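You operate a simulated robot arm through the tools that you are given. There is no shell and no other tool.

The job below is to be done with a simulated two-armed robot. You get a single attempt, and the scene is never put back.

## Task
Zero the teal gauge on the setting block and put the block back.
Fine: slide the block under, press the plunger on to it, then the zero button once; draw the slide out again.

It is judged by the outcome, as a careful person would: the job done as asked, and still so three seconds after it is handed in. It fails if anything else is knocked over, pushed out of place, dropped, spilled or broken.

## Robot
Two 7-joint arms with three-finger grippers on one trunk that stands fixed in place. Base frame: the origin is at the foot of the trunk, x ahead of it, y to its left, z up; the work surface is at about z = 0.9. Readings come in m, rad, newtons and seconds.
The left shoulder is at [0.07, 0.165, 1.238], the right one opposite. With the tool pointing down near the work surface each hand reaches from about 0.36 to 0.88 m from the base axis, measured 20 degrees to its own side. Payload 3.91 kg a hand.
The tool frame of a hand sits at the grasp point between the pads (the TCP): z along the fingers, y along the line on which they close. The tips reach 0.03 m beyond it. The gripper opens to 0.116 m. The gripper's body begins 0.073 m behind the TCP.
Orientation is that of the tool frame in the base frame, as a unit quaternion [w, x, y, z]. With the fingers straight down and closing along the base's y, the tool's x points along the base's -x, its y along +y and its z along -z.

## Interface
- The arms move only by the tool step_arm. It takes "left_plan", "right_plan" or both (then of equal length, played together; a hand with none holds still); each is a list of rows, each a list of 7 numbers: the closure, from 0 (fully open) to 1 (shut), then the shift along the tool's x, y, z in mm, then the turn, a rotation vector about the tool's x, y, z in rad. In form: [[claw, dx, dy, dz, wx, wy, wz], ...]. A call has 1 to 20 rows; each row is the pose to reach, as a shift and turn from the pose commanded when the call began, along the tool's axes at that moment. Each row takes 0.2 s and may step no farther than 0.05 m and 0.15 rad from the row before; otherwise, or with a gripper value out of range, the whole call is refused. A pose out of reach is approached as far as the arm can. The call stops where the force on the tool passes 40 N (or 10 N more than at its start, if that is more) or the arm is blocked; 0.2 s more then pass. The fingers move at their own pace (about 0.153 m/s each) and stop on an object; they squeeze with about 30 N. The grip force told is the motor's: it shows also when the fingers shut on nothing. Time passes only in rows, and 0.2 s behind the last, so rows that repeat a pose let the fingers close. It gives the time, the measured TCP pose, the force on the tool (base axes), the opening and the grip force at its end, in the units of the frame above (readings bear some noise), with the torque about the TCP (base axes, N m) and any sound that the robot's microphone picked up, and new pictures: "views" is both (left out), scene, wrist or none (wrist: the cameras of the hands that moved).
- Cameras (640 x 400 px; columns grow to the right, rows downward): "scene" is now at [0.139, 0.0332, 1.5498]; the picture's right is [0.26, -0.96, 0.00], its down [-0.53, -0.15, -0.83] and it looks along [0.80, 0.22, -0.55] (base axes); focal length 290 px, centre (320, 200). "left" rides on the left gripper at [0.075, 0.017, -0.088] in its tool frame; the picture's right is [-0.22, 0.97, 0.00], its down [-0.70, -0.16, -0.70] and it looks along [-0.68, -0.16, 0.71] (tool axes); focal length 247 px, centre (320, 200). "right" rides on the right gripper at [0.052, 0.056, -0.088] in its tool frame; the picture's right is [-0.73, 0.68, 0.00], its down [-0.49, -0.52, -0.70] and it looks along [-0.48, -0.51, 0.71] (tool axes); focal length 247 px, centre (320, 200). There is no depth. A picture from a camera that has moved, and an enlarged one, comes with that camera's place and axes in the base frame and with its lens. The place of the scene camera against the robot may be out by one fixed shift of up to 0.018 m in any direction.
- lift_body(by): slides the trunk up (or, below 0, down) by that many m; the arms and the scene camera ride with it, the base frame stays. It gives what a move gives, with no picture.
- head_to(pan, tilt): turns the head with the scene camera to pan (to the left, within 1.501 rad either way) and tilt (down, from -0.506 to 1.204), counted from straight ahead of the robot. It gives what a move gives, and a new picture of the scene camera.
- close_up(camera, box): a new picture of the part [left, top, right, bottom] of that camera's present view, enlarged. The clock stands still meanwhile.
- close_job(): hands the job in; it is judged then, once.

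Places have to be worked out from the pictures, the camera data and where the tool is seen. Open the grippers and draw the arms clear of the work before you hand the job in, unless the task says otherwise.

The tools are called after ">>>" by a JSON object that holds its "api" and its "payload". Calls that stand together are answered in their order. step_arm: Moves the arms, as the interface text tells. Its arguments: {"type":"object","properties":{"left_plan":{"type":"array"},"right_plan":{"type":"array"},"views":{"type":"string","enum":["both","scene","wrist","none"]}},"required":[]} The other tools are called the same way: lift_body (by) slides the trunk up or down; head_to (pan, tilt) turns the head that bears the scene camera; close_up (camera, box) takes an enlarged picture of a part of a camera's view; close_job () hands the job in.

At the start:

```text
time: 0.0
left_eef_pos: [0.5474, 0.4538, 1.3448]
left_ee_rot: [0.001, 0.0, 1.0, 0.0]
left_force: [-0.5, -0.3, -0.4]
left_ft_torque: [0.03, -0.01, -0.01]
left_gripper_width: 0.1159
left_grip_force: 0.0
right_eef_pos: [0.5821, -0.1055, 1.4122]
right_ee_rot: [0.0, 0.0, 1.0, 0.0]
right_force: [-0.7, 0.2, -0.1]
right_ft_torque: [0.04, -0.01, -0.03]
right_gripper_width: 0.1161
right_grip_force: 0.1
trunk travel left (down, up): [-0.775, 0.065]
head pan, tilt: [0.267, 0.586]
```

scene: 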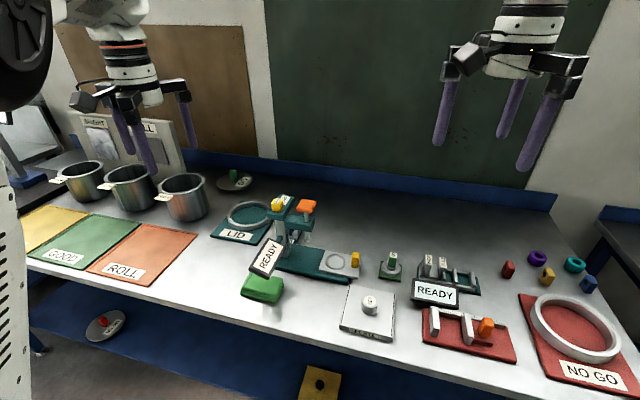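
right: 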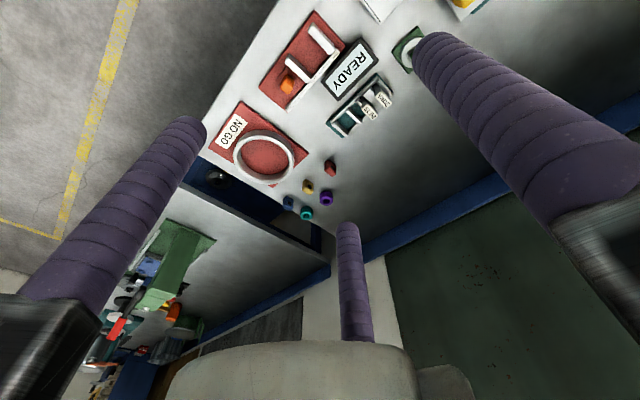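
left: 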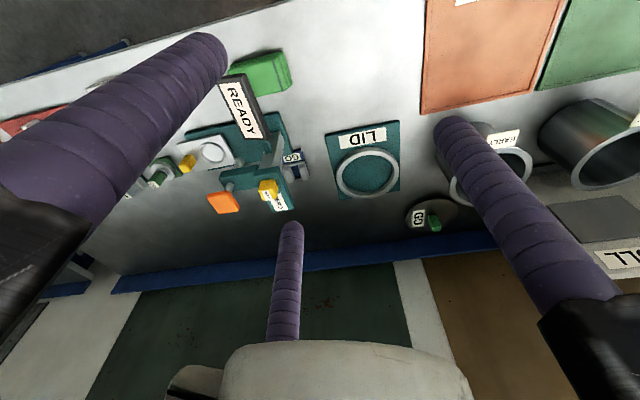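

The teal gauge seems to be the stand at the middle of the bench, with a slide and a block. I'll look at it enlarged before moving anything.

>>> {"api": "close_up", "payload": {"camera": "scene", "box": [220, 180, 420, 305]}}

>>> {"api": "close_up", "payload": {"camera": "left", "box": [130, 40, 330, 225]}}

>>> {"api": "close_up", "payload": {"camera": "scene", "box": [330, 230, 530, 370]}}

```text
3.20 times, centred on (320, 242) of scene
camera zoom: at [0.139, 0.0332, 1.5498], right [0.26, -0.96, 0.0], down [-0.53, -0.15, -0.83], along [0.8, 0.22, -0.55], focal length 927 px, centre (320, 64)
```

zoom: 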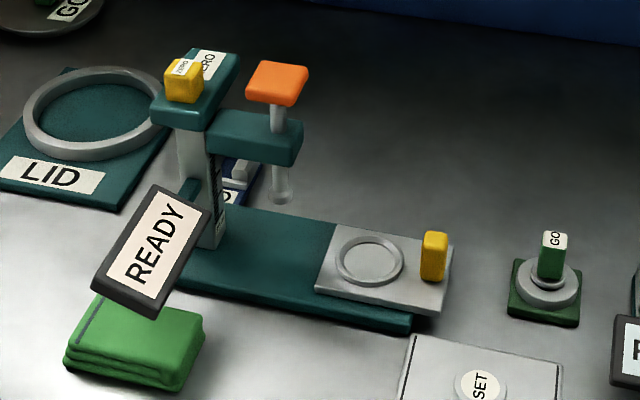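

```text
2.16 times, centred on (230, 132) of left
camera zoom: at [0.472, 0.4712, 1.433], right [0.22, 0.97, 0.0], down [0.7, -0.16, 0.7], along [0.68, -0.16, -0.71], focal length 534 px, centre (515, 346)
```

zoom: 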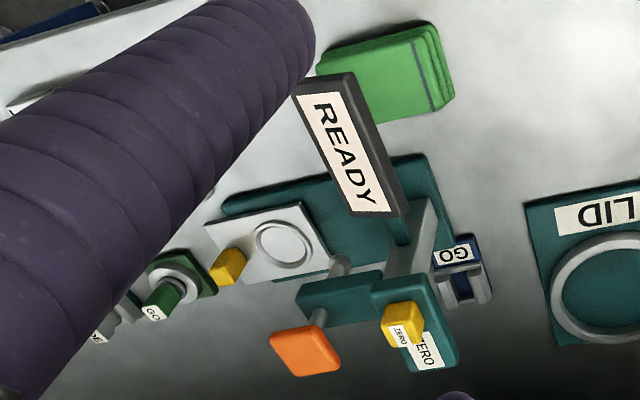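

```text
2.86 times, centred on (430, 300) of scene
camera zoom: at [0.139, 0.0332, 1.5498], right [0.26, -0.96, 0.0], down [-0.53, -0.15, -0.83], along [0.8, 0.22, -0.55], focal length 827 px, centre (6, -86)
```

zoom: 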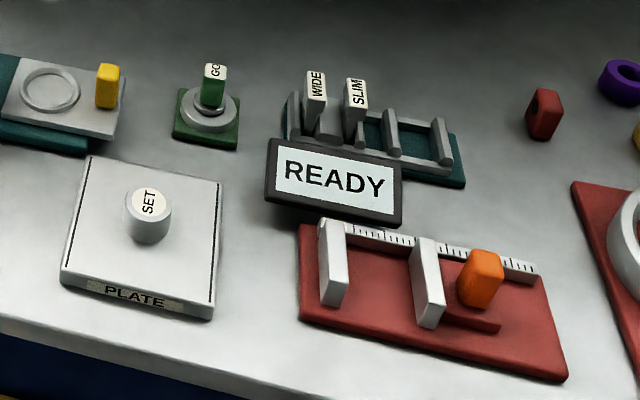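

The set block labelled "SET" sits on the plate near (0.62, 0.035). The slide ring is near (0.74, 0.145) with its yellow handle at about y 0.09, the orange plunger near (0.735, 0.23, 1.12), and the yellow zero button near (0.735, 0.315, 1.105). I'll bring the right hand back to look down at them, and shut its fingers to see how they run.

>>> {"api": "step_arm", "payload": {"right_plan": [[0, 12, 24, 23, 0, 0, 0], [0, 24, 47, 46, 0, 0, 0], [0, 35, 71, 69, 0, 0, 0], [0, 47, 95, 93, 0, 0, 0], [0, 59, 118, 116, 0, 0, 0], [0, 70, 142, 139, 0, 0, 0], [0, 82, 165, 162, 0, 0, 0], [0, 82, 165, 162, 0, 0, 0]], "views": "both"}}

>>> {"api": "step_arm", "payload": {"right_plan": [[1, 0, 0, 0, 0, 0, 0], [1, 0, 0, 0, 0, 0, 0], [1, 0, 0, 0, 0, 0, 0]], "views": "both"}}

```text
time: 1.8
left_eef_pos: [0.5455, 0.4542, 1.3449]
left_ee_rot: [0.001, -0.001, 1.0, -0.001]
left_force: [0.8, 0.1, -0.5]
left_ft_torque: [0.0, 0.0, -0.03]
left_gripper_width: 0.116
left_grip_force: 0.1
right_eef_pos: [0.5216, 0.0223, 1.3018]
right_ee_rot: [-0.004, -0.003, 1.0, -0.003]
right_force: [0.7, 0.7, 0.0]
right_ft_torque: [-0.04, 0.04, 0.02]
right_gripper_width: 0.1159
right_grip_force: 0.0
right hand out of reach, approached as far as the arm can: row 6, 7, 8
trunk travel left (down, up): [-0.775, 0.065]
head pan, tilt: [0.267, 0.586]
camera scene: at [0.1389, 0.0331, 1.5498], right [0.26, -0.96, 0.0], down [-0.53, -0.15, -0.83], along [0.8, 0.22, -0.55], focal length 290 px, centre (320, 200)
camera right: at [0.4682, 0.0789, 1.389], right [0.73, 0.69, -0.01], down [0.5, -0.52, 0.7], along [0.47, -0.51, -0.72], focal length 247 px, centre (320, 200)
```

scene: 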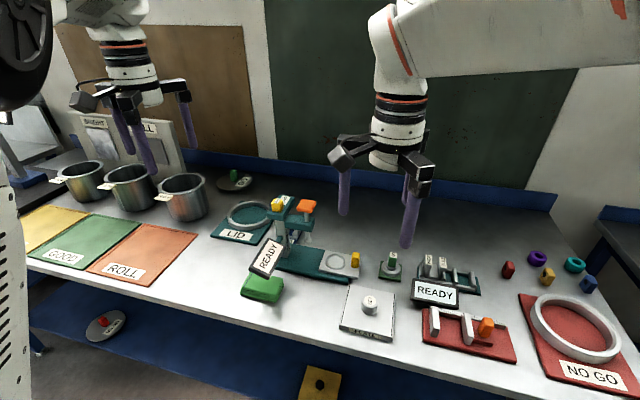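
right: 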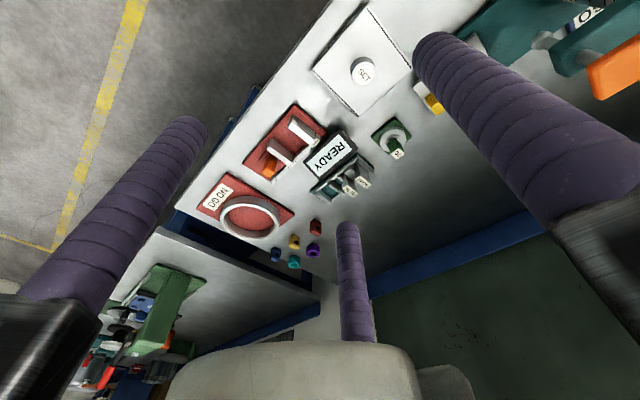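

```text
time: 2.6
left_eef_pos: [0.5452, 0.4524, 1.345]
left_ee_rot: [0.001, 0.001, 1.0, 0.0]
left_force: [-0.8, -0.6, 0.1]
left_ft_torque: [0.02, 0.02, 0.02]
left_gripper_width: 0.1159
left_grip_force: 0.1
right_eef_pos: [0.5209, 0.0227, 1.3026]
right_ee_rot: [-0.004, -0.004, 1.0, -0.003]
right_force: [-0.4, -0.2, -0.1]
right_ft_torque: [-0.02, -0.03, 0.0]
right_gripper_width: 0.0092
right_grip_force: 29.9
trunk travel left (down, up): [-0.775, 0.065]
head pan, tilt: [0.267, 0.586]
camera scene: at [0.1389, 0.0332, 1.5498], right [0.26, -0.96, 0.0], down [-0.53, -0.15, -0.83], along [0.8, 0.22, -0.55], focal length 290 px, centre (320, 200)
camera right: at [0.4683, 0.0788, 1.389], right [0.73, 0.69, -0.01], down [0.5, -0.52, 0.7], along [0.47, -0.51, -0.72], focal length 247 px, centre (320, 200)
```

scene: 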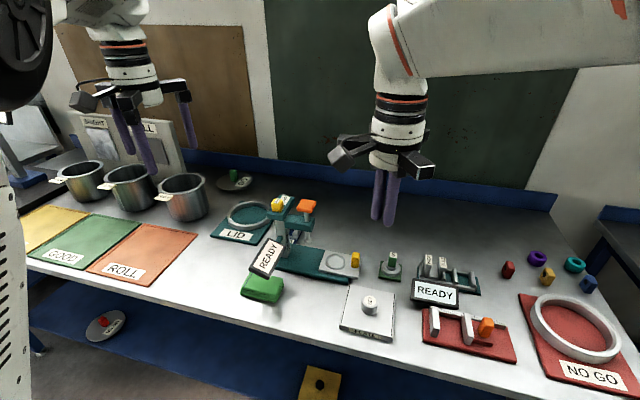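
right: 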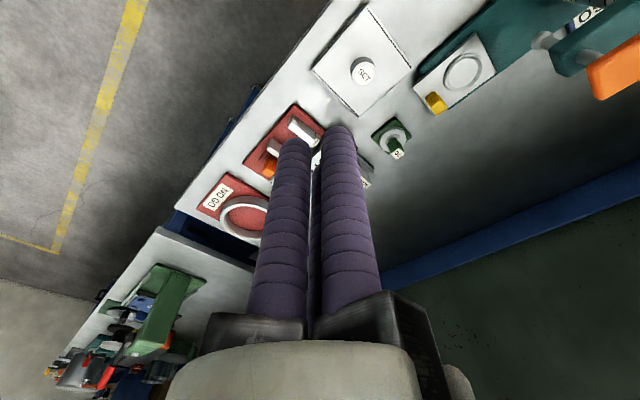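

The set block, ring, handle and plunger show well in the right wrist picture. Shut, the fingers meet under the TCP, but the right arm was stopped short on this side of the bench. I'll try whether the right hand can get over the plunger while still high and clear.

>>> {"api": "step_arm", "payload": {"right_plan": [[1, -25, 22, 0, 0, 0, 0], [1, -50, 44, 0, 0, 0, 0], [1, -75, 66, 0, 0, 0, 0], [1, -100, 88, 0, 0, 0, 0], [1, -125, 110, 0, 0, 0, 0], [1, -150, 132, 0, 0, 0, 0], [1, -175, 150, 0, 0, 0, 0]], "views": "both"}}

```text
time: 4.2
left_eef_pos: [0.5471, 0.4521, 1.3443]
left_ee_rot: [0.001, 0.0, 1.0, 0.0]
left_force: [0.3, -1.1, 0.1]
left_ft_torque: [0.02, 0.0, -0.02]
left_gripper_width: 0.1161
left_grip_force: 0.0
right_eef_pos: [0.6711, 0.1242, 1.292]
right_ee_rot: [-0.005, 0.009, 1.0, 0.002]
right_force: [0.5, 0.3, -0.3]
right_ft_torque: [-0.01, 0.02, 0.0]
right_gripper_width: 0.009
right_grip_force: 29.9
right hand out of reach, approached as far as the arm can: row 4, 5, 6, 7
trunk travel left (down, up): [-0.775, 0.065]
head pan, tilt: [0.267, 0.586]
camera scene: at [0.1392, 0.033, 1.5498], right [0.26, -0.96, 0.0], down [-0.53, -0.15, -0.83], along [0.8, 0.22, -0.55], focal length 290 px, centre (320, 200)
camera right: at [0.6201, 0.1809, 1.38], right [0.74, 0.67, 0.0], down [0.48, -0.53, 0.69], along [0.46, -0.52, -0.72], focal length 247 px, centre (320, 200)
```

scene: 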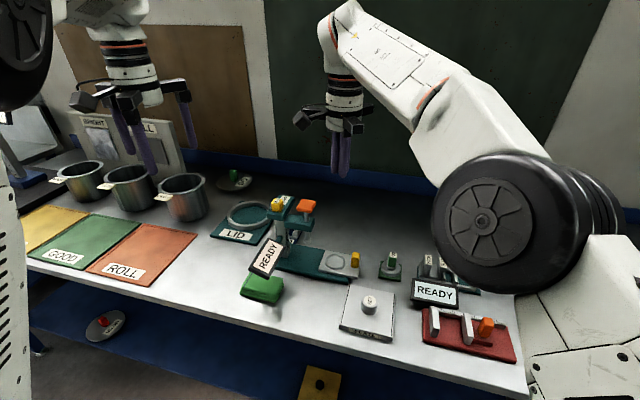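
right: 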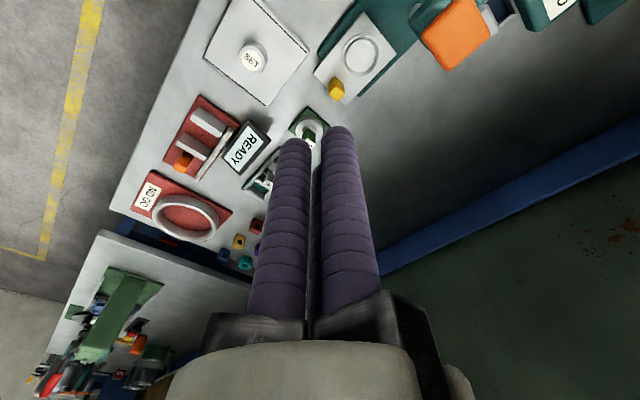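

From here the right camera looks straight down on the gauge and the plate, and the plain vertical reach ends just short of the plunger. I'll enlarge this view to fix the places.

>>> {"api": "close_up", "payload": {"camera": "right", "box": [190, 0, 350, 100]}}

>>> {"api": "close_up", "payload": {"camera": "right", "box": [310, 0, 630, 130]}}

>>> {"api": "close_up", "payload": {"camera": "scene", "box": [250, 190, 410, 290]}}

```text
4.00 times, centred on (270, 50) of right
camera zoom: at [0.6201, 0.1809, 1.38], right [0.74, 0.67, 0.0], down [0.48, -0.53, 0.69], along [0.46, -0.52, -0.72], focal length 988 px, centre (520, 800)
```

zoom: 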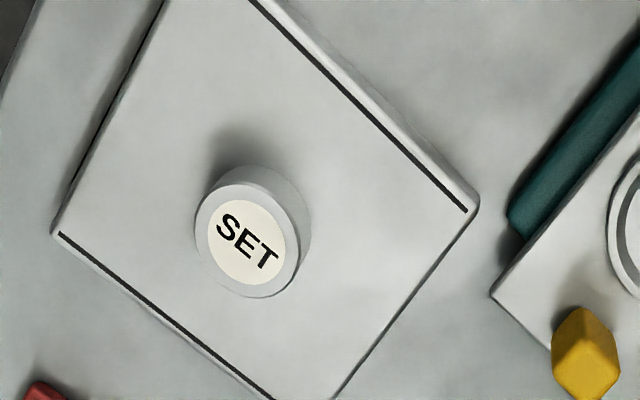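

```text
2.00 times, centred on (470, 65) of right
camera zoom: at [0.6201, 0.1809, 1.38], right [0.74, 0.67, 0.0], down [0.48, -0.53, 0.69], along [0.46, -0.52, -0.72], focal length 494 px, centre (20, 470)
```

zoom: 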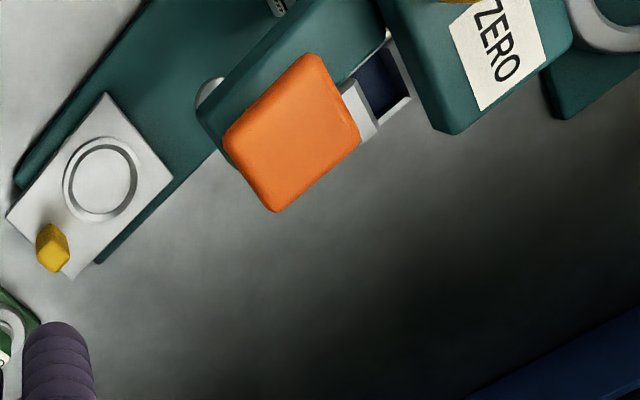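

```text
4.00 times, centred on (330, 240) of scene
camera zoom: at [0.1392, 0.033, 1.5498], right [0.26, -0.96, 0.0], down [-0.53, -0.15, -0.83], along [0.8, 0.22, -0.55], focal length 1158 px, centre (280, 40)
```

zoom: 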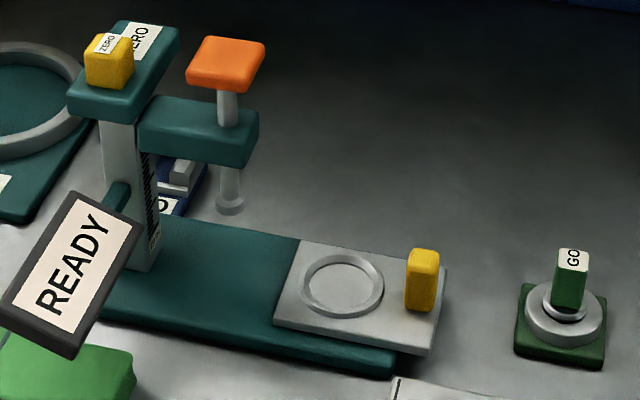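

The set block's top centre comes out near (0.613, 0.022), the ring at (0.741, 0.142), the handle at (0.75, 0.08) and the plunger cap at (0.737, 0.229, 1.12). The left arm reaches all of these better, so I'll take the right hand away to its own side first.

>>> {"api": "step_arm", "payload": {"right_plan": [[1, 12, -40, -13, 0, 0, 0], [1, 24, -80, -26, 0, 0, 0], [1, 36, -120, -39, 0, 0, 0], [1, 48, -160, -52, 0, 0, 0], [1, 60, -200, -65, 0, 0, 0], [1, 72, -240, -78, 0, 0, 0], [1, 84, -280, -91, 0, 0, 0], [0.5, 96, -320, -100, 0, 0, 0]], "views": "none"}}

>>> {"api": "step_arm", "payload": {"left_plan": [[0, 0, -41, 15, 0, 0, 0], [0, 0, -82, 30, 0, 0, 0], [0, 0, -123, 45, 0, 0, 0], [0, 0, -164, 60, 0, 0, 0], [0, 0, -205, 75, 0, 0, 0], [0, 0, -246, 90, 0, 0, 0], [0, 0, -287, 105, 0, 0, 0], [0, 0, -330, 120, 0, 0, 0]], "views": "both"}}

```text
time: 6.0
left_eef_pos: [0.545, 0.4507, 1.3465]
left_ee_rot: [0.002, 0.0, 1.0, 0.001]
left_force: [-0.6, -0.5, 0.5]
left_ft_torque: [0.01, -0.01, 0.0]
left_gripper_width: 0.116
left_grip_force: 0.0
right_eef_pos: [0.5622, -0.1837, 1.3927]
right_ee_rot: [0.0, 0.0, 1.0, 0.001]
right_force: [0.6, -0.7, 0.0]
right_ft_torque: [0.04, 0.0, 0.01]
right_gripper_width: 0.058
right_grip_force: 0.1
trunk travel left (down, up): [-0.775, 0.065]
head pan, tilt: [0.267, 0.586]
```

```text
time: 7.8
left_eef_pos: [0.5506, 0.1208, 1.2248]
left_ee_rot: [0.001, -0.001, 1.0, 0.0]
left_force: [-0.3, -0.8, -0.5]
left_ft_torque: [0.03, -0.02, -0.01]
left_gripper_width: 0.1162
left_grip_force: 0.0
right_eef_pos: [0.5637, -0.1825, 1.3921]
right_ee_rot: [0.0, 0.0, 1.0, 0.0]
right_force: [0.5, -0.3, 1.3]
right_ft_torque: [0.04, -0.02, 0.01]
right_gripper_width: 0.0582
right_grip_force: 0.2
trunk travel left (down, up): [-0.775, 0.065]
head pan, tilt: [0.267, 0.586]
camera scene: at [0.1393, 0.0309, 1.5498], right [0.26, -0.96, 0.0], down [-0.53, -0.14, -0.83], along [0.8, 0.22, -0.55], focal length 290 px, centre (320, 200)
camera left: at [0.4752, 0.139, 1.313], right [0.22, 0.97, 0.0], down [0.7, -0.16, 0.7], along [0.68, -0.15, -0.71], focal length 247 px, centre (320, 200)
```

scene: 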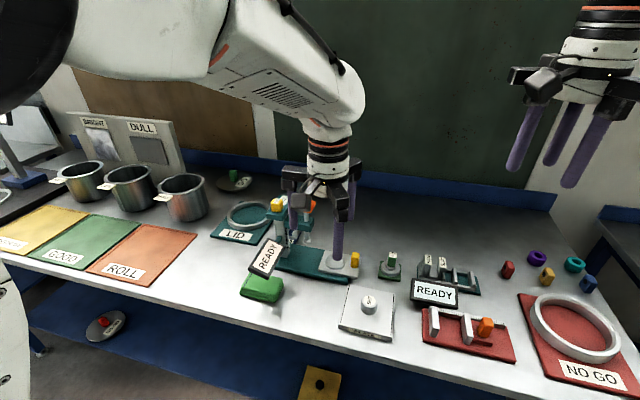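
left: 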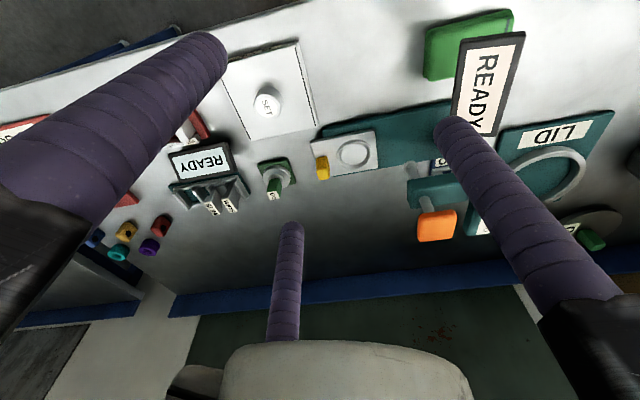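

The set block is near (0.61, 0.024) in the left view as well. I'll bring the left hand over it at z 1.10 to look again before going down.

>>> {"api": "step_arm", "payload": {"left_plan": [[0, -15, -24, 31, 0, 0, 0], [0, -30, -49, 62, 0, 0, 0], [0, -45, -73, 94, 0, 0, 0], [0, -60, -98, 125, 0, 0, 0], [0, -60, -98, 125, 0, 0, 0]], "views": "both"}}

>>> {"api": "close_up", "payload": {"camera": "left", "box": [220, 10, 420, 135]}}

```text
time: 9.0
left_eef_pos: [0.6065, 0.0274, 1.0993]
left_ee_rot: [0.001, 0.0, 1.0, 0.0]
left_force: [0.2, 0.9, 0.3]
left_ft_torque: [0.0, -0.04, -0.01]
left_gripper_width: 0.1162
left_grip_force: 0.1
right_eef_pos: [0.5629, -0.1806, 1.3935]
right_ee_rot: [0.0, 0.0, 1.0, 0.0]
right_force: [-0.1, 0.2, 0.5]
right_ft_torque: [-0.01, 0.0, 0.02]
right_gripper_width: 0.0578
right_grip_force: 0.0
trunk travel left (down, up): [-0.775, 0.065]
head pan, tilt: [0.267, 0.586]
camera scene: at [0.1383, 0.0332, 1.5499], right [0.26, -0.96, 0.0], down [-0.53, -0.15, -0.83], along [0.8, 0.22, -0.55], focal length 290 px, centre (320, 200)
camera left: at [0.5316, 0.0453, 1.1869], right [0.22, 0.97, 0.0], down [0.69, -0.16, 0.7], along [0.68, -0.16, -0.71], focal length 247 px, centre (320, 200)
```

scene: 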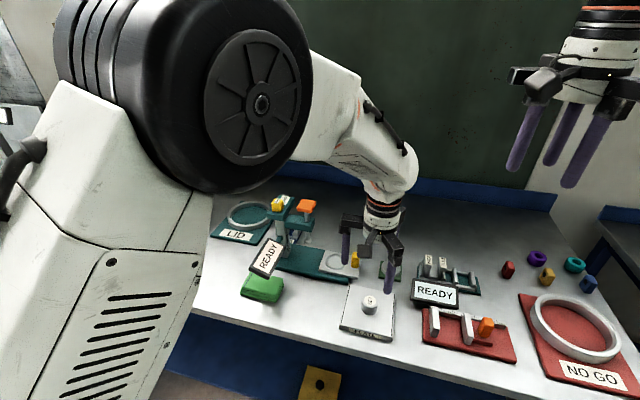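
left: 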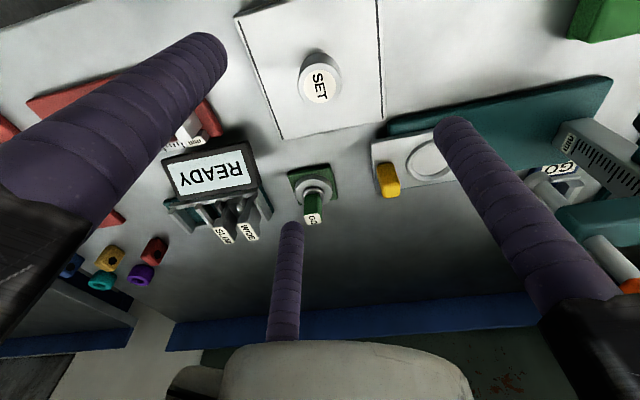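

```text
3.20 times, centred on (320, 72) of left
camera zoom: at [0.5316, 0.0453, 1.1869], right [0.22, 0.97, 0.0], down [0.69, -0.16, 0.7], along [0.68, -0.16, -0.71], focal length 790 px, centre (320, 608)
```

zoom: 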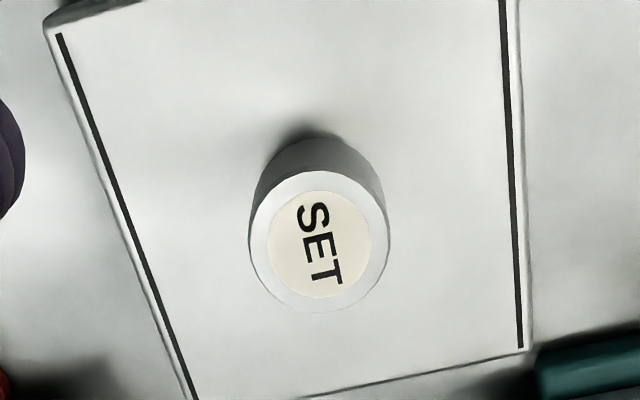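

The block's top centre measures (0.615, 0.025, about 0.948), with a diameter of about 41 mm and its base at about z 0.914. I'll go down until the tips are just above its top and check the centring.

>>> {"api": "step_arm", "payload": {"left_plan": [[0, -8, -1, 30, 0, 0, 0], [0, -8, -1, 60, 0, 0, 0], [0, -8, -1, 90, 0, 0, 0], [0, -8, -1, 112, 0, 0, 0], [0, -8, -1, 112, 0, 0, 0]], "views": "both"}}

>>> {"api": "close_up", "payload": {"camera": "left", "box": [200, 0, 460, 260]}}

>>> {"api": "close_up", "payload": {"camera": "scene", "box": [310, 230, 440, 345]}}

```text
time: 10.2
left_eef_pos: [0.6149, 0.023, 0.9887]
left_ee_rot: [0.001, 0.0, 1.0, 0.0]
left_force: [0.0, -0.1, 0.1]
left_ft_torque: [0.02, 0.03, -0.03]
left_gripper_width: 0.1159
left_grip_force: 0.2
right_eef_pos: [0.5619, -0.1799, 1.3927]
right_ee_rot: [0.0, 0.0, 1.0, 0.0]
right_force: [0.0, 0.3, -0.4]
right_ft_torque: [-0.02, -0.03, 0.02]
right_gripper_width: 0.0579
right_grip_force: 0.1
trunk travel left (down, up): [-0.775, 0.065]
head pan, tilt: [0.267, 0.586]
camera scene: at [0.1384, 0.0332, 1.5499], right [0.26, -0.96, 0.0], down [-0.53, -0.15, -0.83], along [0.8, 0.22, -0.55], focal length 290 px, centre (320, 200)
camera left: at [0.5409, 0.0418, 1.0755], right [0.22, 0.97, 0.0], down [0.69, -0.16, 0.7], along [0.68, -0.16, -0.71], focal length 247 px, centre (320, 200)
```

scene: 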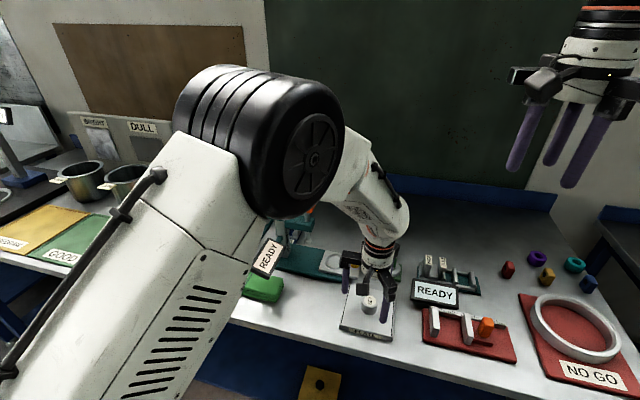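
left: 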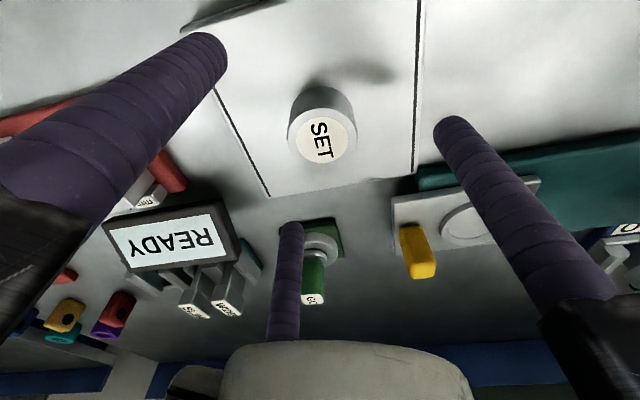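

```text
1.54 times, centred on (330, 130) of left
camera zoom: at [0.5409, 0.0418, 1.0755], right [0.22, 0.97, 0.0], down [0.69, -0.16, 0.7], along [0.68, -0.16, -0.71], focal length 380 px, centre (305, 308)
```

zoom: 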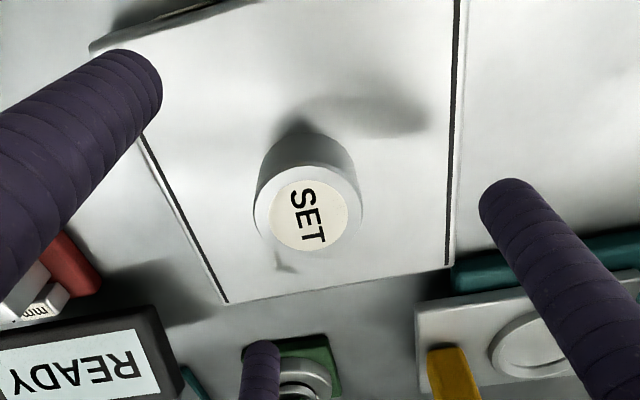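

```text
3.48 times, centred on (375, 288) of scene
camera zoom: at [0.1384, 0.0332, 1.5499], right [0.26, -0.96, 0.0], down [-0.53, -0.15, -0.83], along [0.8, 0.22, -0.55], focal length 1007 px, centre (129, -104)
```

zoom: 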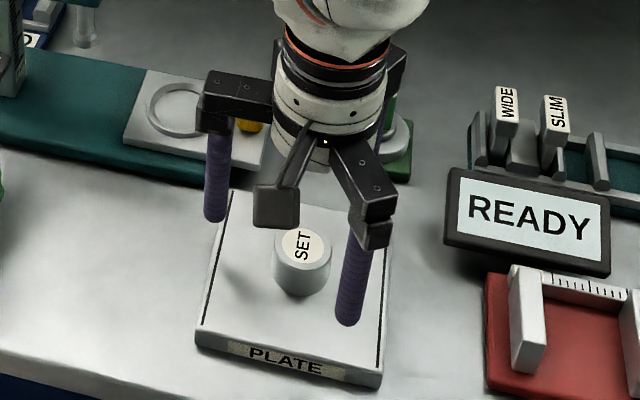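

The fingers stand evenly round the block and its centre checks at (0.615, 0.025). I'll go down to z 0.955, which leaves the lower part of the block free for the ring, and close.

>>> {"api": "step_arm", "payload": {"left_plan": [[0, 0, 1, 17, 0, 0, 0], [0, 0, 1, 33, 0, 0, 0], [0, 0, 1, 33, 0, 0, 0], [1, 0, 1, 33, 0, 0, 0], [1, 0, 1, 33, 0, 0, 0], [1, 0, 1, 33, 0, 0, 0]], "views": "both"}}

>>> {"api": "close_up", "payload": {"camera": "scene", "box": [310, 230, 440, 345]}}

```text
time: 11.6
left_eef_pos: [0.6144, 0.0258, 0.9541]
left_ee_rot: [0.001, -0.001, 1.0, -0.001]
left_force: [0.1, -0.4, 0.0]
left_ft_torque: [0.03, -0.04, -0.01]
left_gripper_width: 0.0404
left_grip_force: 30.6
right_eef_pos: [0.5627, -0.181, 1.3937]
right_ee_rot: [0.001, 0.0, 1.0, 0.0]
right_force: [0.5, 0.3, -0.1]
right_ft_torque: [0.02, 0.01, 0.01]
right_gripper_width: 0.0579
right_grip_force: 0.0
trunk travel left (down, up): [-0.775, 0.065]
head pan, tilt: [0.267, 0.586]
camera scene: at [0.139, 0.0331, 1.5498], right [0.26, -0.96, 0.0], down [-0.53, -0.15, -0.83], along [0.8, 0.22, -0.55], focal length 290 px, centre (320, 200)
camera left: at [0.5401, 0.043, 1.0427], right [0.22, 0.97, 0.0], down [0.7, -0.16, 0.7], along [0.68, -0.16, -0.71], focal length 247 px, centre (320, 200)
```

scene: 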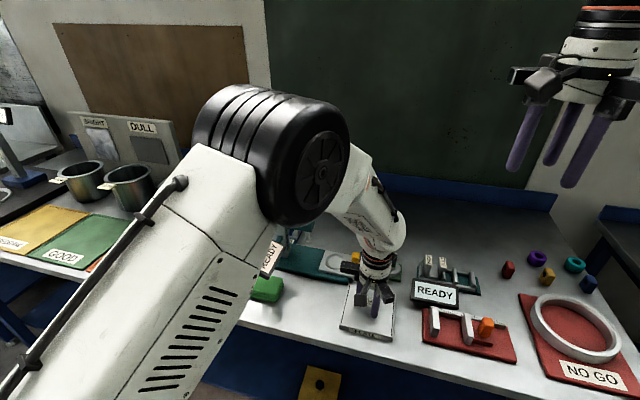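
left: 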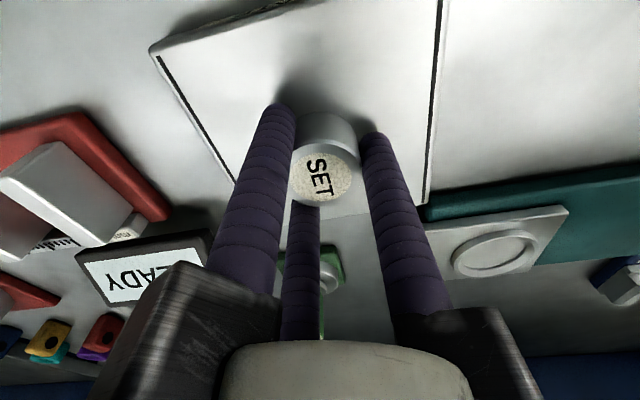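

```text
3.48 times, centred on (375, 288) of scene
camera zoom: at [0.139, 0.0331, 1.5498], right [0.26, -0.96, 0.0], down [-0.53, -0.15, -0.83], along [0.8, 0.22, -0.55], focal length 1007 px, centre (129, -104)
```

zoom: 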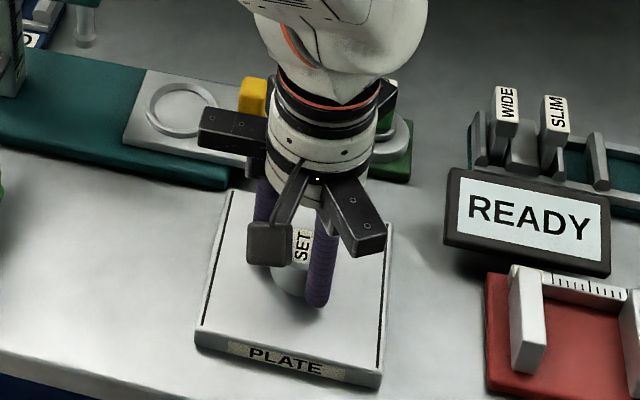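

The block is held (opening 40.4 mm, matching its width), and the start pose is about (0.615, 0.0258, 0.955). I'll lift it 106 mm and carry it over the ring, turning the hand 60° so its jaws straddle the plunger arm and don't point at it.

>>> {"api": "step_arm", "payload": {"left_plan": [[1, 0, 0, -15, 0, 0, 0], [1, 0, 0, -45, 0, 0, 0], [1, 0, 0, -75, 0, 0, 0], [1, 0, 0, -106, 0, 0, 0], [1, -15, 5, -106, 0, 0, -0.13], [1, -30, 15, -106, 0, 0, -0.26], [1, -45, 30, -106, 0, 0, -0.39], [1, -60, 45, -106, 0, 0, -0.52], [1, -75, 60, -106, 0, 0, -0.65], [1, -92, 76, -106, 0, 0, -0.78], [1, -109, 93, -106, 0, 0, -0.91], [1, -118, 105, -106, 0, 0, -1.047], [1, -118, 105, -106, 0, 0, -1.047]], "views": "both"}}

>>> {"api": "close_up", "payload": {"camera": "scene", "box": [250, 170, 430, 300]}}

```text
time: 14.4
left_eef_pos: [0.7334, 0.131, 1.0599]
left_ee_rot: [0.001, -0.5, 0.866, 0.0]
left_force: [-0.2, 1.0, -0.6]
left_ft_torque: [0.02, 0.02, -0.01]
left_gripper_width: 0.0402
left_grip_force: 30.5
right_eef_pos: [0.5631, -0.1805, 1.3939]
right_ee_rot: [0.0, 0.0, 1.0, 0.0]
right_force: [0.2, -0.3, 0.3]
right_ft_torque: [0.0, -0.03, 0.01]
right_gripper_width: 0.058
right_grip_force: 0.0
trunk travel left (down, up): [-0.775, 0.065]
head pan, tilt: [0.267, 0.586]
camera scene: at [0.1387, 0.0328, 1.5498], right [0.26, -0.96, 0.0], down [-0.53, -0.15, -0.83], along [0.8, 0.22, -0.55], focal length 290 px, centre (320, 200)
camera left: at [0.6807, 0.0747, 1.1483], right [-0.73, 0.68, 0.0], down [0.48, 0.52, 0.7], along [0.48, 0.51, -0.71], focal length 247 px, centre (320, 200)
```

scene: 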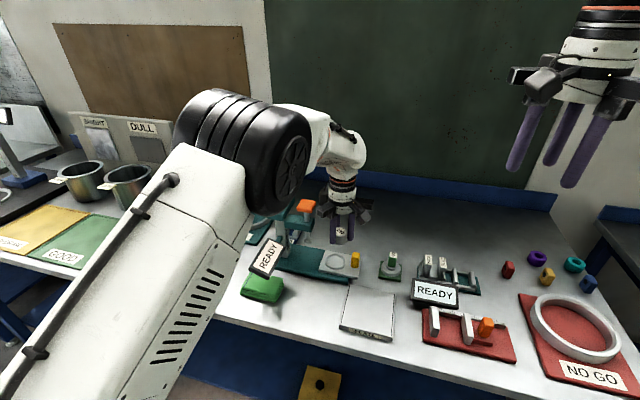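
left: 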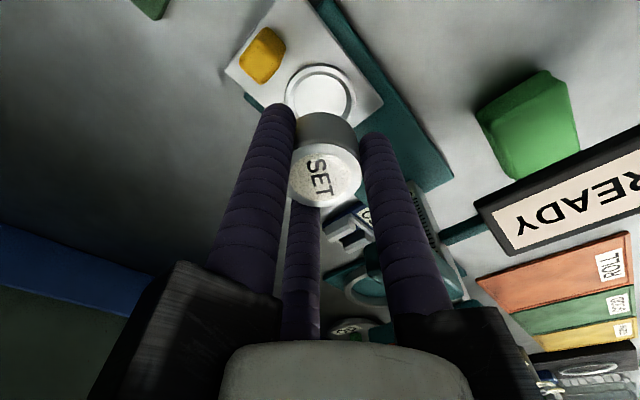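

```text
3.08 times, centred on (340, 235) of scene
camera zoom: at [0.1387, 0.0328, 1.5498], right [0.26, -0.96, 0.0], down [-0.53, -0.15, -0.83], along [0.8, 0.22, -0.55], focal length 891 px, centre (258, 92)
```

zoom: 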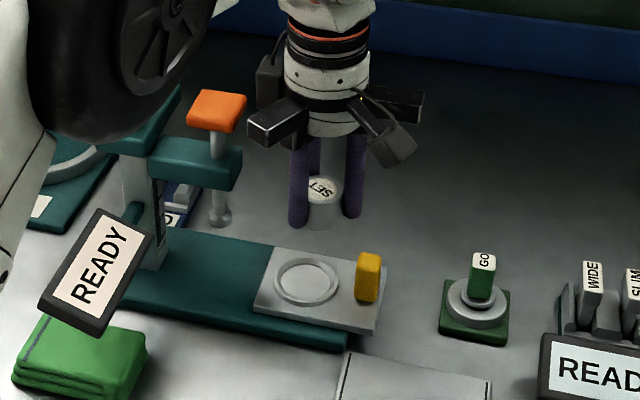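

The block hangs over the slide with the jaws clear of the plunger. I'll enlarge the wrist view to fix the ring centre against the TCP.

>>> {"api": "close_up", "payload": {"camera": "left", "box": [220, 0, 420, 200]}}

```text
2.00 times, centred on (320, 100) of left
camera zoom: at [0.6807, 0.0747, 1.1483], right [-0.73, 0.68, 0.0], down [0.48, 0.52, 0.7], along [0.48, 0.51, -0.71], focal length 494 px, centre (320, 400)
```

zoom: 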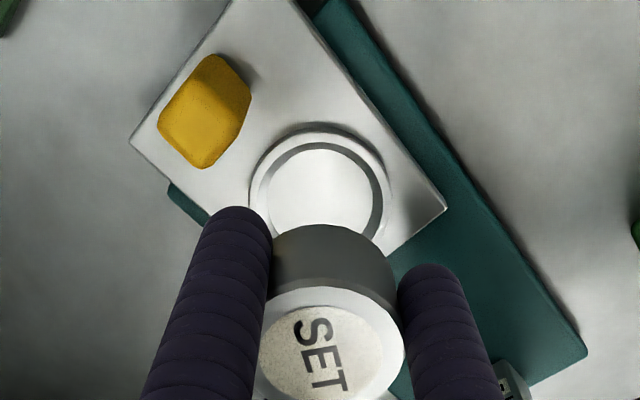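

The ring centre comes out at (0.742, 0.141), with inner width about 50 mm against the block's 41. I'll centre the block over it and lower most of the way.

>>> {"api": "step_arm", "payload": {"left_plan": [[1, -13, -2.4, 0, 0, 0, 0], [1, -13, -2.4, 25, 0, 0, 0], [1, -13, -2.4, 50, 0, 0, 0], [1, -13, -2.4, 68, 0, 0, 0], [1, -13, -2.4, 68, 0, 0, 0]], "views": "both"}}

>>> {"api": "close_up", "payload": {"camera": "scene", "box": [280, 190, 410, 290]}}

>>> {"api": "close_up", "payload": {"camera": "left", "box": [220, 40, 420, 240]}}

```text
time: 15.6
left_eef_pos: [0.7414, 0.1399, 0.9915]
left_ee_rot: [0.002, -0.499, 0.866, 0.0]
left_force: [-0.4, 0.0, -0.6]
left_ft_torque: [-0.02, 0.0, 0.01]
left_gripper_width: 0.0408
left_grip_force: 30.0
right_eef_pos: [0.5625, -0.1808, 1.3926]
right_ee_rot: [-0.001, 0.0, 1.0, -0.001]
right_force: [0.9, -0.5, -0.6]
right_ft_torque: [0.0, -0.01, 0.05]
right_gripper_width: 0.0579
right_grip_force: 0.1
trunk travel left (down, up): [-0.775, 0.065]
head pan, tilt: [0.267, 0.586]
camera scene: at [0.1389, 0.0329, 1.5498], right [0.26, -0.96, 0.0], down [-0.53, -0.15, -0.83], along [0.8, 0.22, -0.55], focal length 290 px, centre (320, 200)
camera left: at [0.6901, 0.0841, 1.0802], right [-0.73, 0.68, 0.0], down [0.49, 0.52, 0.7], along [0.48, 0.51, -0.71], focal length 247 px, centre (320, 200)
```

scene: 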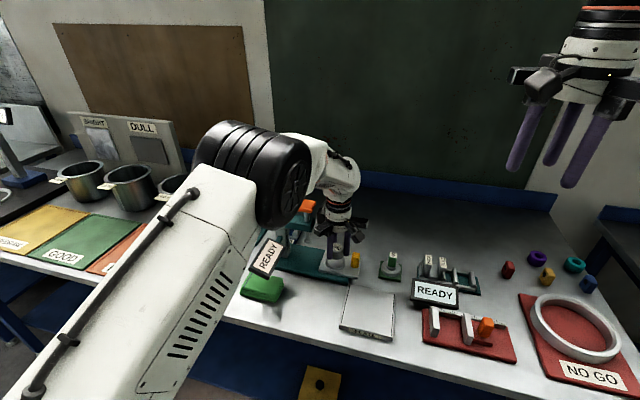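
left: 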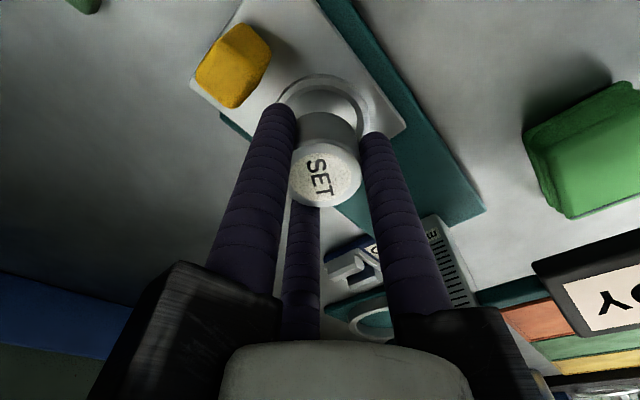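

```text
4.00 times, centred on (345, 240) of scene
camera zoom: at [0.1389, 0.0329, 1.5498], right [0.26, -0.96, 0.0], down [-0.53, -0.15, -0.83], along [0.8, 0.22, -0.55], focal length 1158 px, centre (220, 40)
```

zoom: 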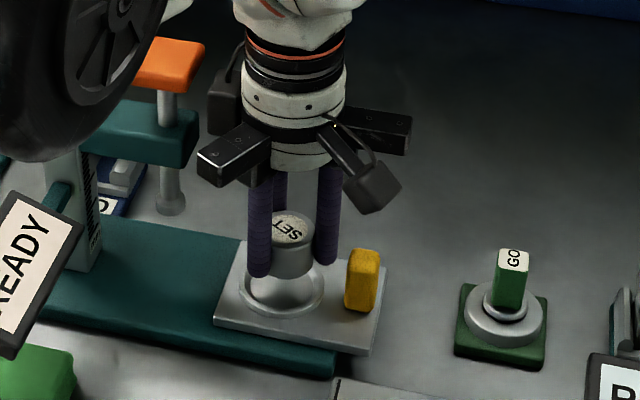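

```text
2.00 times, centred on (320, 140) of left
camera zoom: at [0.6901, 0.0841, 1.0802], right [-0.73, 0.68, 0.0], down [0.49, 0.52, 0.7], along [0.48, 0.51, -0.71], focal length 494 px, centre (320, 320)
```

zoom: 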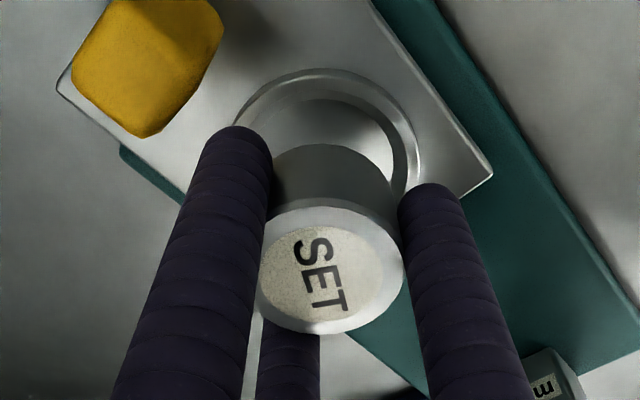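

The wrist view puts the ring within 3 mm of the block's centre, while the scene view suggests the block should go a few mm to +y. I'll enlarge both further before lowering.

>>> {"api": "close_up", "payload": {"camera": "scene", "box": [325, 235, 381, 280]}}

>>> {"api": "close_up", "payload": {"camera": "left", "box": [260, 60, 400, 160]}}

```text
8.89 times, centred on (353, 258) of scene
camera zoom: at [0.1389, 0.0329, 1.5498], right [0.26, -0.96, 0.0], down [-0.53, -0.15, -0.83], along [0.8, 0.22, -0.55], focal length 2574 px, centre (27, -311)
```

zoom: 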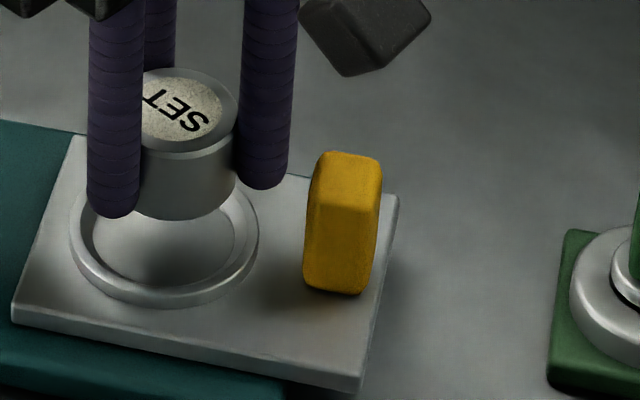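

```text
4.00 times, centred on (330, 110) of left
camera zoom: at [0.6901, 0.0841, 1.0802], right [-0.73, 0.68, 0.0], down [0.49, 0.52, 0.7], along [0.48, 0.51, -0.71], focal length 988 px, centre (280, 560)
```

zoom: 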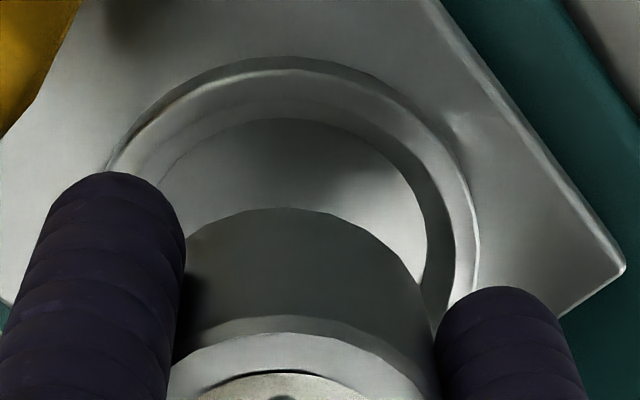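

Combining both views, the block should move about 3 mm to +x and 3.5 mm to +y, and its bottom is still about 30 mm over the rim. I'll shift by that and lower another 22 mm.

>>> {"api": "step_arm", "payload": {"left_plan": [[1, -4.5, -0.9, 0, 0, 0, 0], [1, -4.5, -0.9, 12, 0, 0, 0], [1, -4.5, -0.9, 22, 0, 0, 0], [1, -4.5, -0.9, 22, 0, 0, 0]], "views": "none"}}

>>> {"api": "close_up", "payload": {"camera": "scene", "box": [325, 235, 381, 280]}}

>>> {"api": "close_up", "payload": {"camera": "left", "box": [240, 60, 400, 180]}}

```text
time: 16.6
left_eef_pos: [0.7454, 0.1433, 0.9701]
left_ee_rot: [0.002, -0.5, 0.866, -0.001]
left_force: [1.1, -0.1, -1.3]
left_ft_torque: [-0.01, -0.01, -0.03]
left_gripper_width: 0.0406
left_grip_force: 29.8
right_eef_pos: [0.5629, -0.18, 1.3929]
right_ee_rot: [0.0, 0.0, 1.0, 0.001]
right_force: [0.5, -0.3, 0.1]
right_ft_torque: [-0.02, 0.01, -0.01]
right_gripper_width: 0.0579
right_grip_force: 0.0
trunk travel left (down, up): [-0.775, 0.065]
head pan, tilt: [0.267, 0.586]
```

```text
8.89 times, centred on (353, 258) of scene
camera zoom: at [0.139, 0.0332, 1.5498], right [0.26, -0.96, 0.0], down [-0.53, -0.15, -0.83], along [0.8, 0.22, -0.55], focal length 2574 px, centre (27, -311)
```

zoom: 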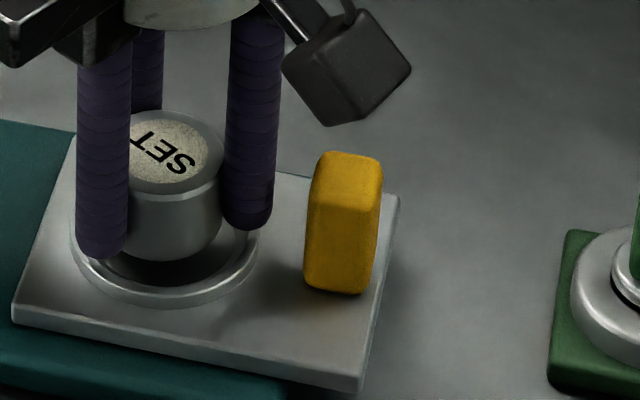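

```text
3.33 times, centred on (320, 120) of left
camera zoom: at [0.6927, 0.0884, 1.0583], right [-0.73, 0.68, 0.0], down [0.49, 0.52, 0.7], along [0.48, 0.51, -0.71], focal length 823 px, centre (320, 467)
```

zoom: 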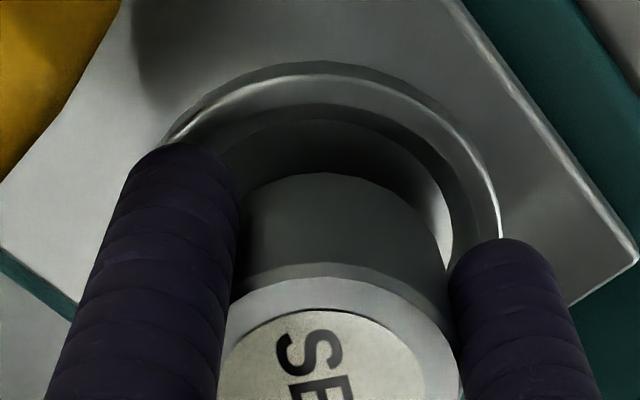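

Now the block is within about 2 mm of the ring's centre in both views, with its bottom about 8 mm above the rim. I'll lower in small steps and watch the force.

>>> {"api": "step_arm", "payload": {"left_plan": [[1, 1, 0.2, 3, 0, 0, 0], [1, 1, 0.2, 6, 0, 0, 0], [1, 1, 0.2, 8, 0, 0, 0], [1, 1, 0.2, 8, 0, 0, 0]], "views": "none"}}

>>> {"api": "close_up", "payload": {"camera": "scene", "box": [325, 235, 381, 280]}}

```text
time: 17.6
left_eef_pos: [0.7432, 0.1434, 0.9621]
left_ee_rot: [0.001, -0.5, 0.866, 0.0]
left_force: [0.3, -0.2, 3.4]
left_ft_torque: [0.04, 0.08, -0.08]
left_gripper_width: 0.0404
left_grip_force: 30.1
right_eef_pos: [0.5634, -0.1801, 1.3922]
right_ee_rot: [-0.001, 0.0, 1.0, 0.0]
right_force: [-0.2, -0.1, -0.4]
right_ft_torque: [-0.01, 0.01, -0.01]
right_gripper_width: 0.0581
right_grip_force: 0.2
trunk travel left (down, up): [-0.775, 0.065]
head pan, tilt: [0.267, 0.586]
```

```text
8.89 times, centred on (353, 258) of scene
camera zoom: at [0.1385, 0.0332, 1.5499], right [0.26, -0.96, 0.0], down [-0.53, -0.15, -0.83], along [0.8, 0.22, -0.55], focal length 2574 px, centre (27, -311)
```

zoom: 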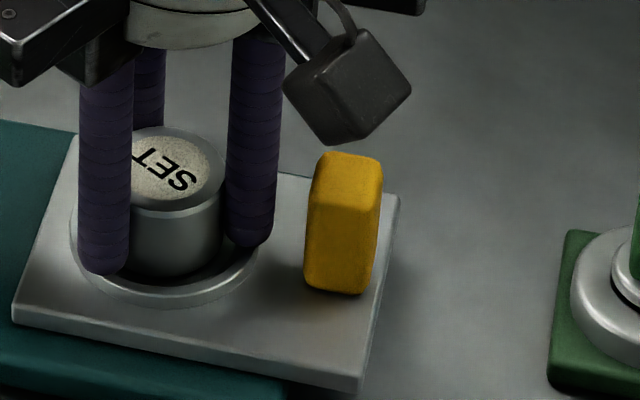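

A light upward force (3.4 N) shows first contact, and the block stands inside the ring's inner edge. I'll lower 2 mm more to learn whether it is seated.

>>> {"api": "step_arm", "payload": {"left_plan": [[1, 0, 0, 1, 0, 0, 0], [1, 0, 0, 2, 0, 0, 0], [1, 0, 0, 2, 0, 0, 0]], "views": "none"}}

>>> {"api": "close_up", "payload": {"camera": "left", "box": [240, 60, 400, 180]}}

>>> {"api": "close_up", "payload": {"camera": "scene", "box": [325, 235, 381, 280]}}

```text
time: 18.4
left_eef_pos: [0.743, 0.1439, 0.9613]
left_ee_rot: [0.003, -0.499, 0.866, -0.001]
left_force: [4.1, 2.6, 13.6]
left_ft_torque: [0.09, 0.14, -0.18]
left_gripper_width: 0.0405
left_grip_force: 30.1
right_eef_pos: [0.561, -0.1808, 1.3935]
right_ee_rot: [0.0, 0.0, 1.0, 0.0]
right_force: [-0.5, -0.2, -0.4]
right_ft_torque: [0.01, -0.03, -0.03]
right_gripper_width: 0.0582
right_grip_force: 0.1
trunk travel left (down, up): [-0.775, 0.065]
head pan, tilt: [0.267, 0.586]
```

```text
3.33 times, centred on (320, 120) of left
camera zoom: at [0.6923, 0.0877, 1.0509], right [-0.73, 0.68, 0.0], down [0.48, 0.52, 0.7], along [0.48, 0.51, -0.71], focal length 823 px, centre (320, 467)
```

zoom: 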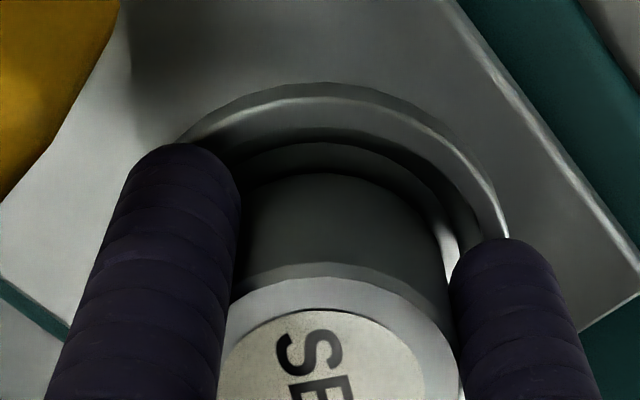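

```text
8.89 times, centred on (353, 258) of scene
camera zoom: at [0.1377, 0.0331, 1.5501], right [0.26, -0.96, 0.0], down [-0.53, -0.15, -0.83], along [0.8, 0.22, -0.55], focal length 2574 px, centre (27, -311)
```

zoom: 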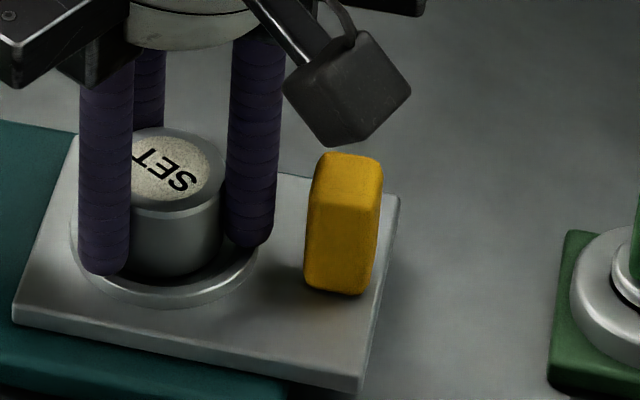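

Force rose to 13.6 N with no further travel, so the block or tips are bearing. I'll ease up 1.5 mm and open the fingers a little, to about 54 mm, to let the block seat.

>>> {"api": "step_arm", "payload": {"left_plan": [[1, 0, 0, -1.5, 0, 0, 0], [0.54, 0, 0, -1.5, 0, 0, 0], [0.54, 0, 0, -1.5, 0, 0, 0]], "views": "none"}}

>>> {"api": "close_up", "payload": {"camera": "left", "box": [240, 60, 400, 180]}}

>>> {"api": "close_up", "payload": {"camera": "scene", "box": [325, 235, 381, 280]}}

```text
time: 19.2
left_eef_pos: [0.7441, 0.1424, 0.9613]
left_ee_rot: [0.0, -0.501, 0.866, 0.001]
left_force: [0.3, 0.7, -0.1]
left_ft_torque: [-0.03, 0.0, 0.02]
left_gripper_width: 0.0535
left_grip_force: 0.0
right_eef_pos: [0.5624, -0.1815, 1.394]
right_ee_rot: [0.0, -0.001, 1.0, -0.001]
right_force: [-0.1, -0.1, 0.4]
right_ft_torque: [0.01, 0.01, 0.03]
right_gripper_width: 0.0581
right_grip_force: 0.1
trunk travel left (down, up): [-0.775, 0.065]
head pan, tilt: [0.267, 0.586]
```

```text
3.33 times, centred on (320, 120) of left
camera zoom: at [0.6919, 0.087, 1.0503], right [-0.73, 0.68, 0.0], down [0.49, 0.52, 0.7], along [0.48, 0.51, -0.71], focal length 823 px, centre (320, 467)
```

zoom: 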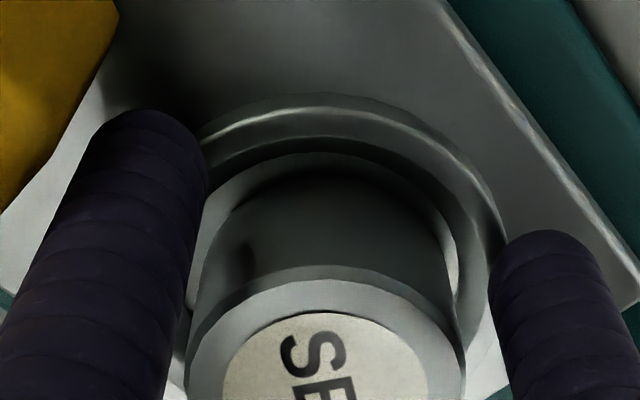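

```text
8.89 times, centred on (353, 258) of scene
camera zoom: at [0.1386, 0.033, 1.5498], right [0.26, -0.96, 0.0], down [-0.53, -0.15, -0.83], along [0.8, 0.22, -0.55], focal length 2574 px, centre (27, -311)
```

zoom: 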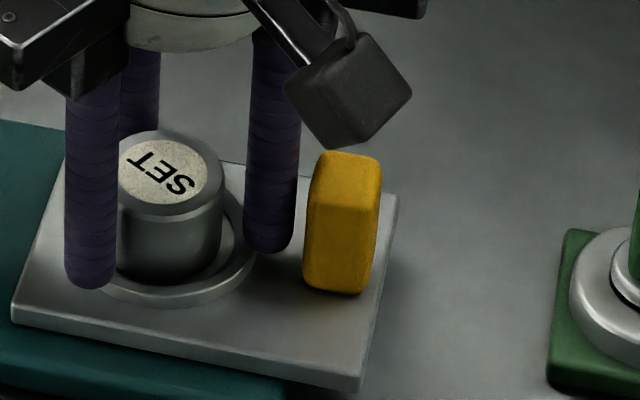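

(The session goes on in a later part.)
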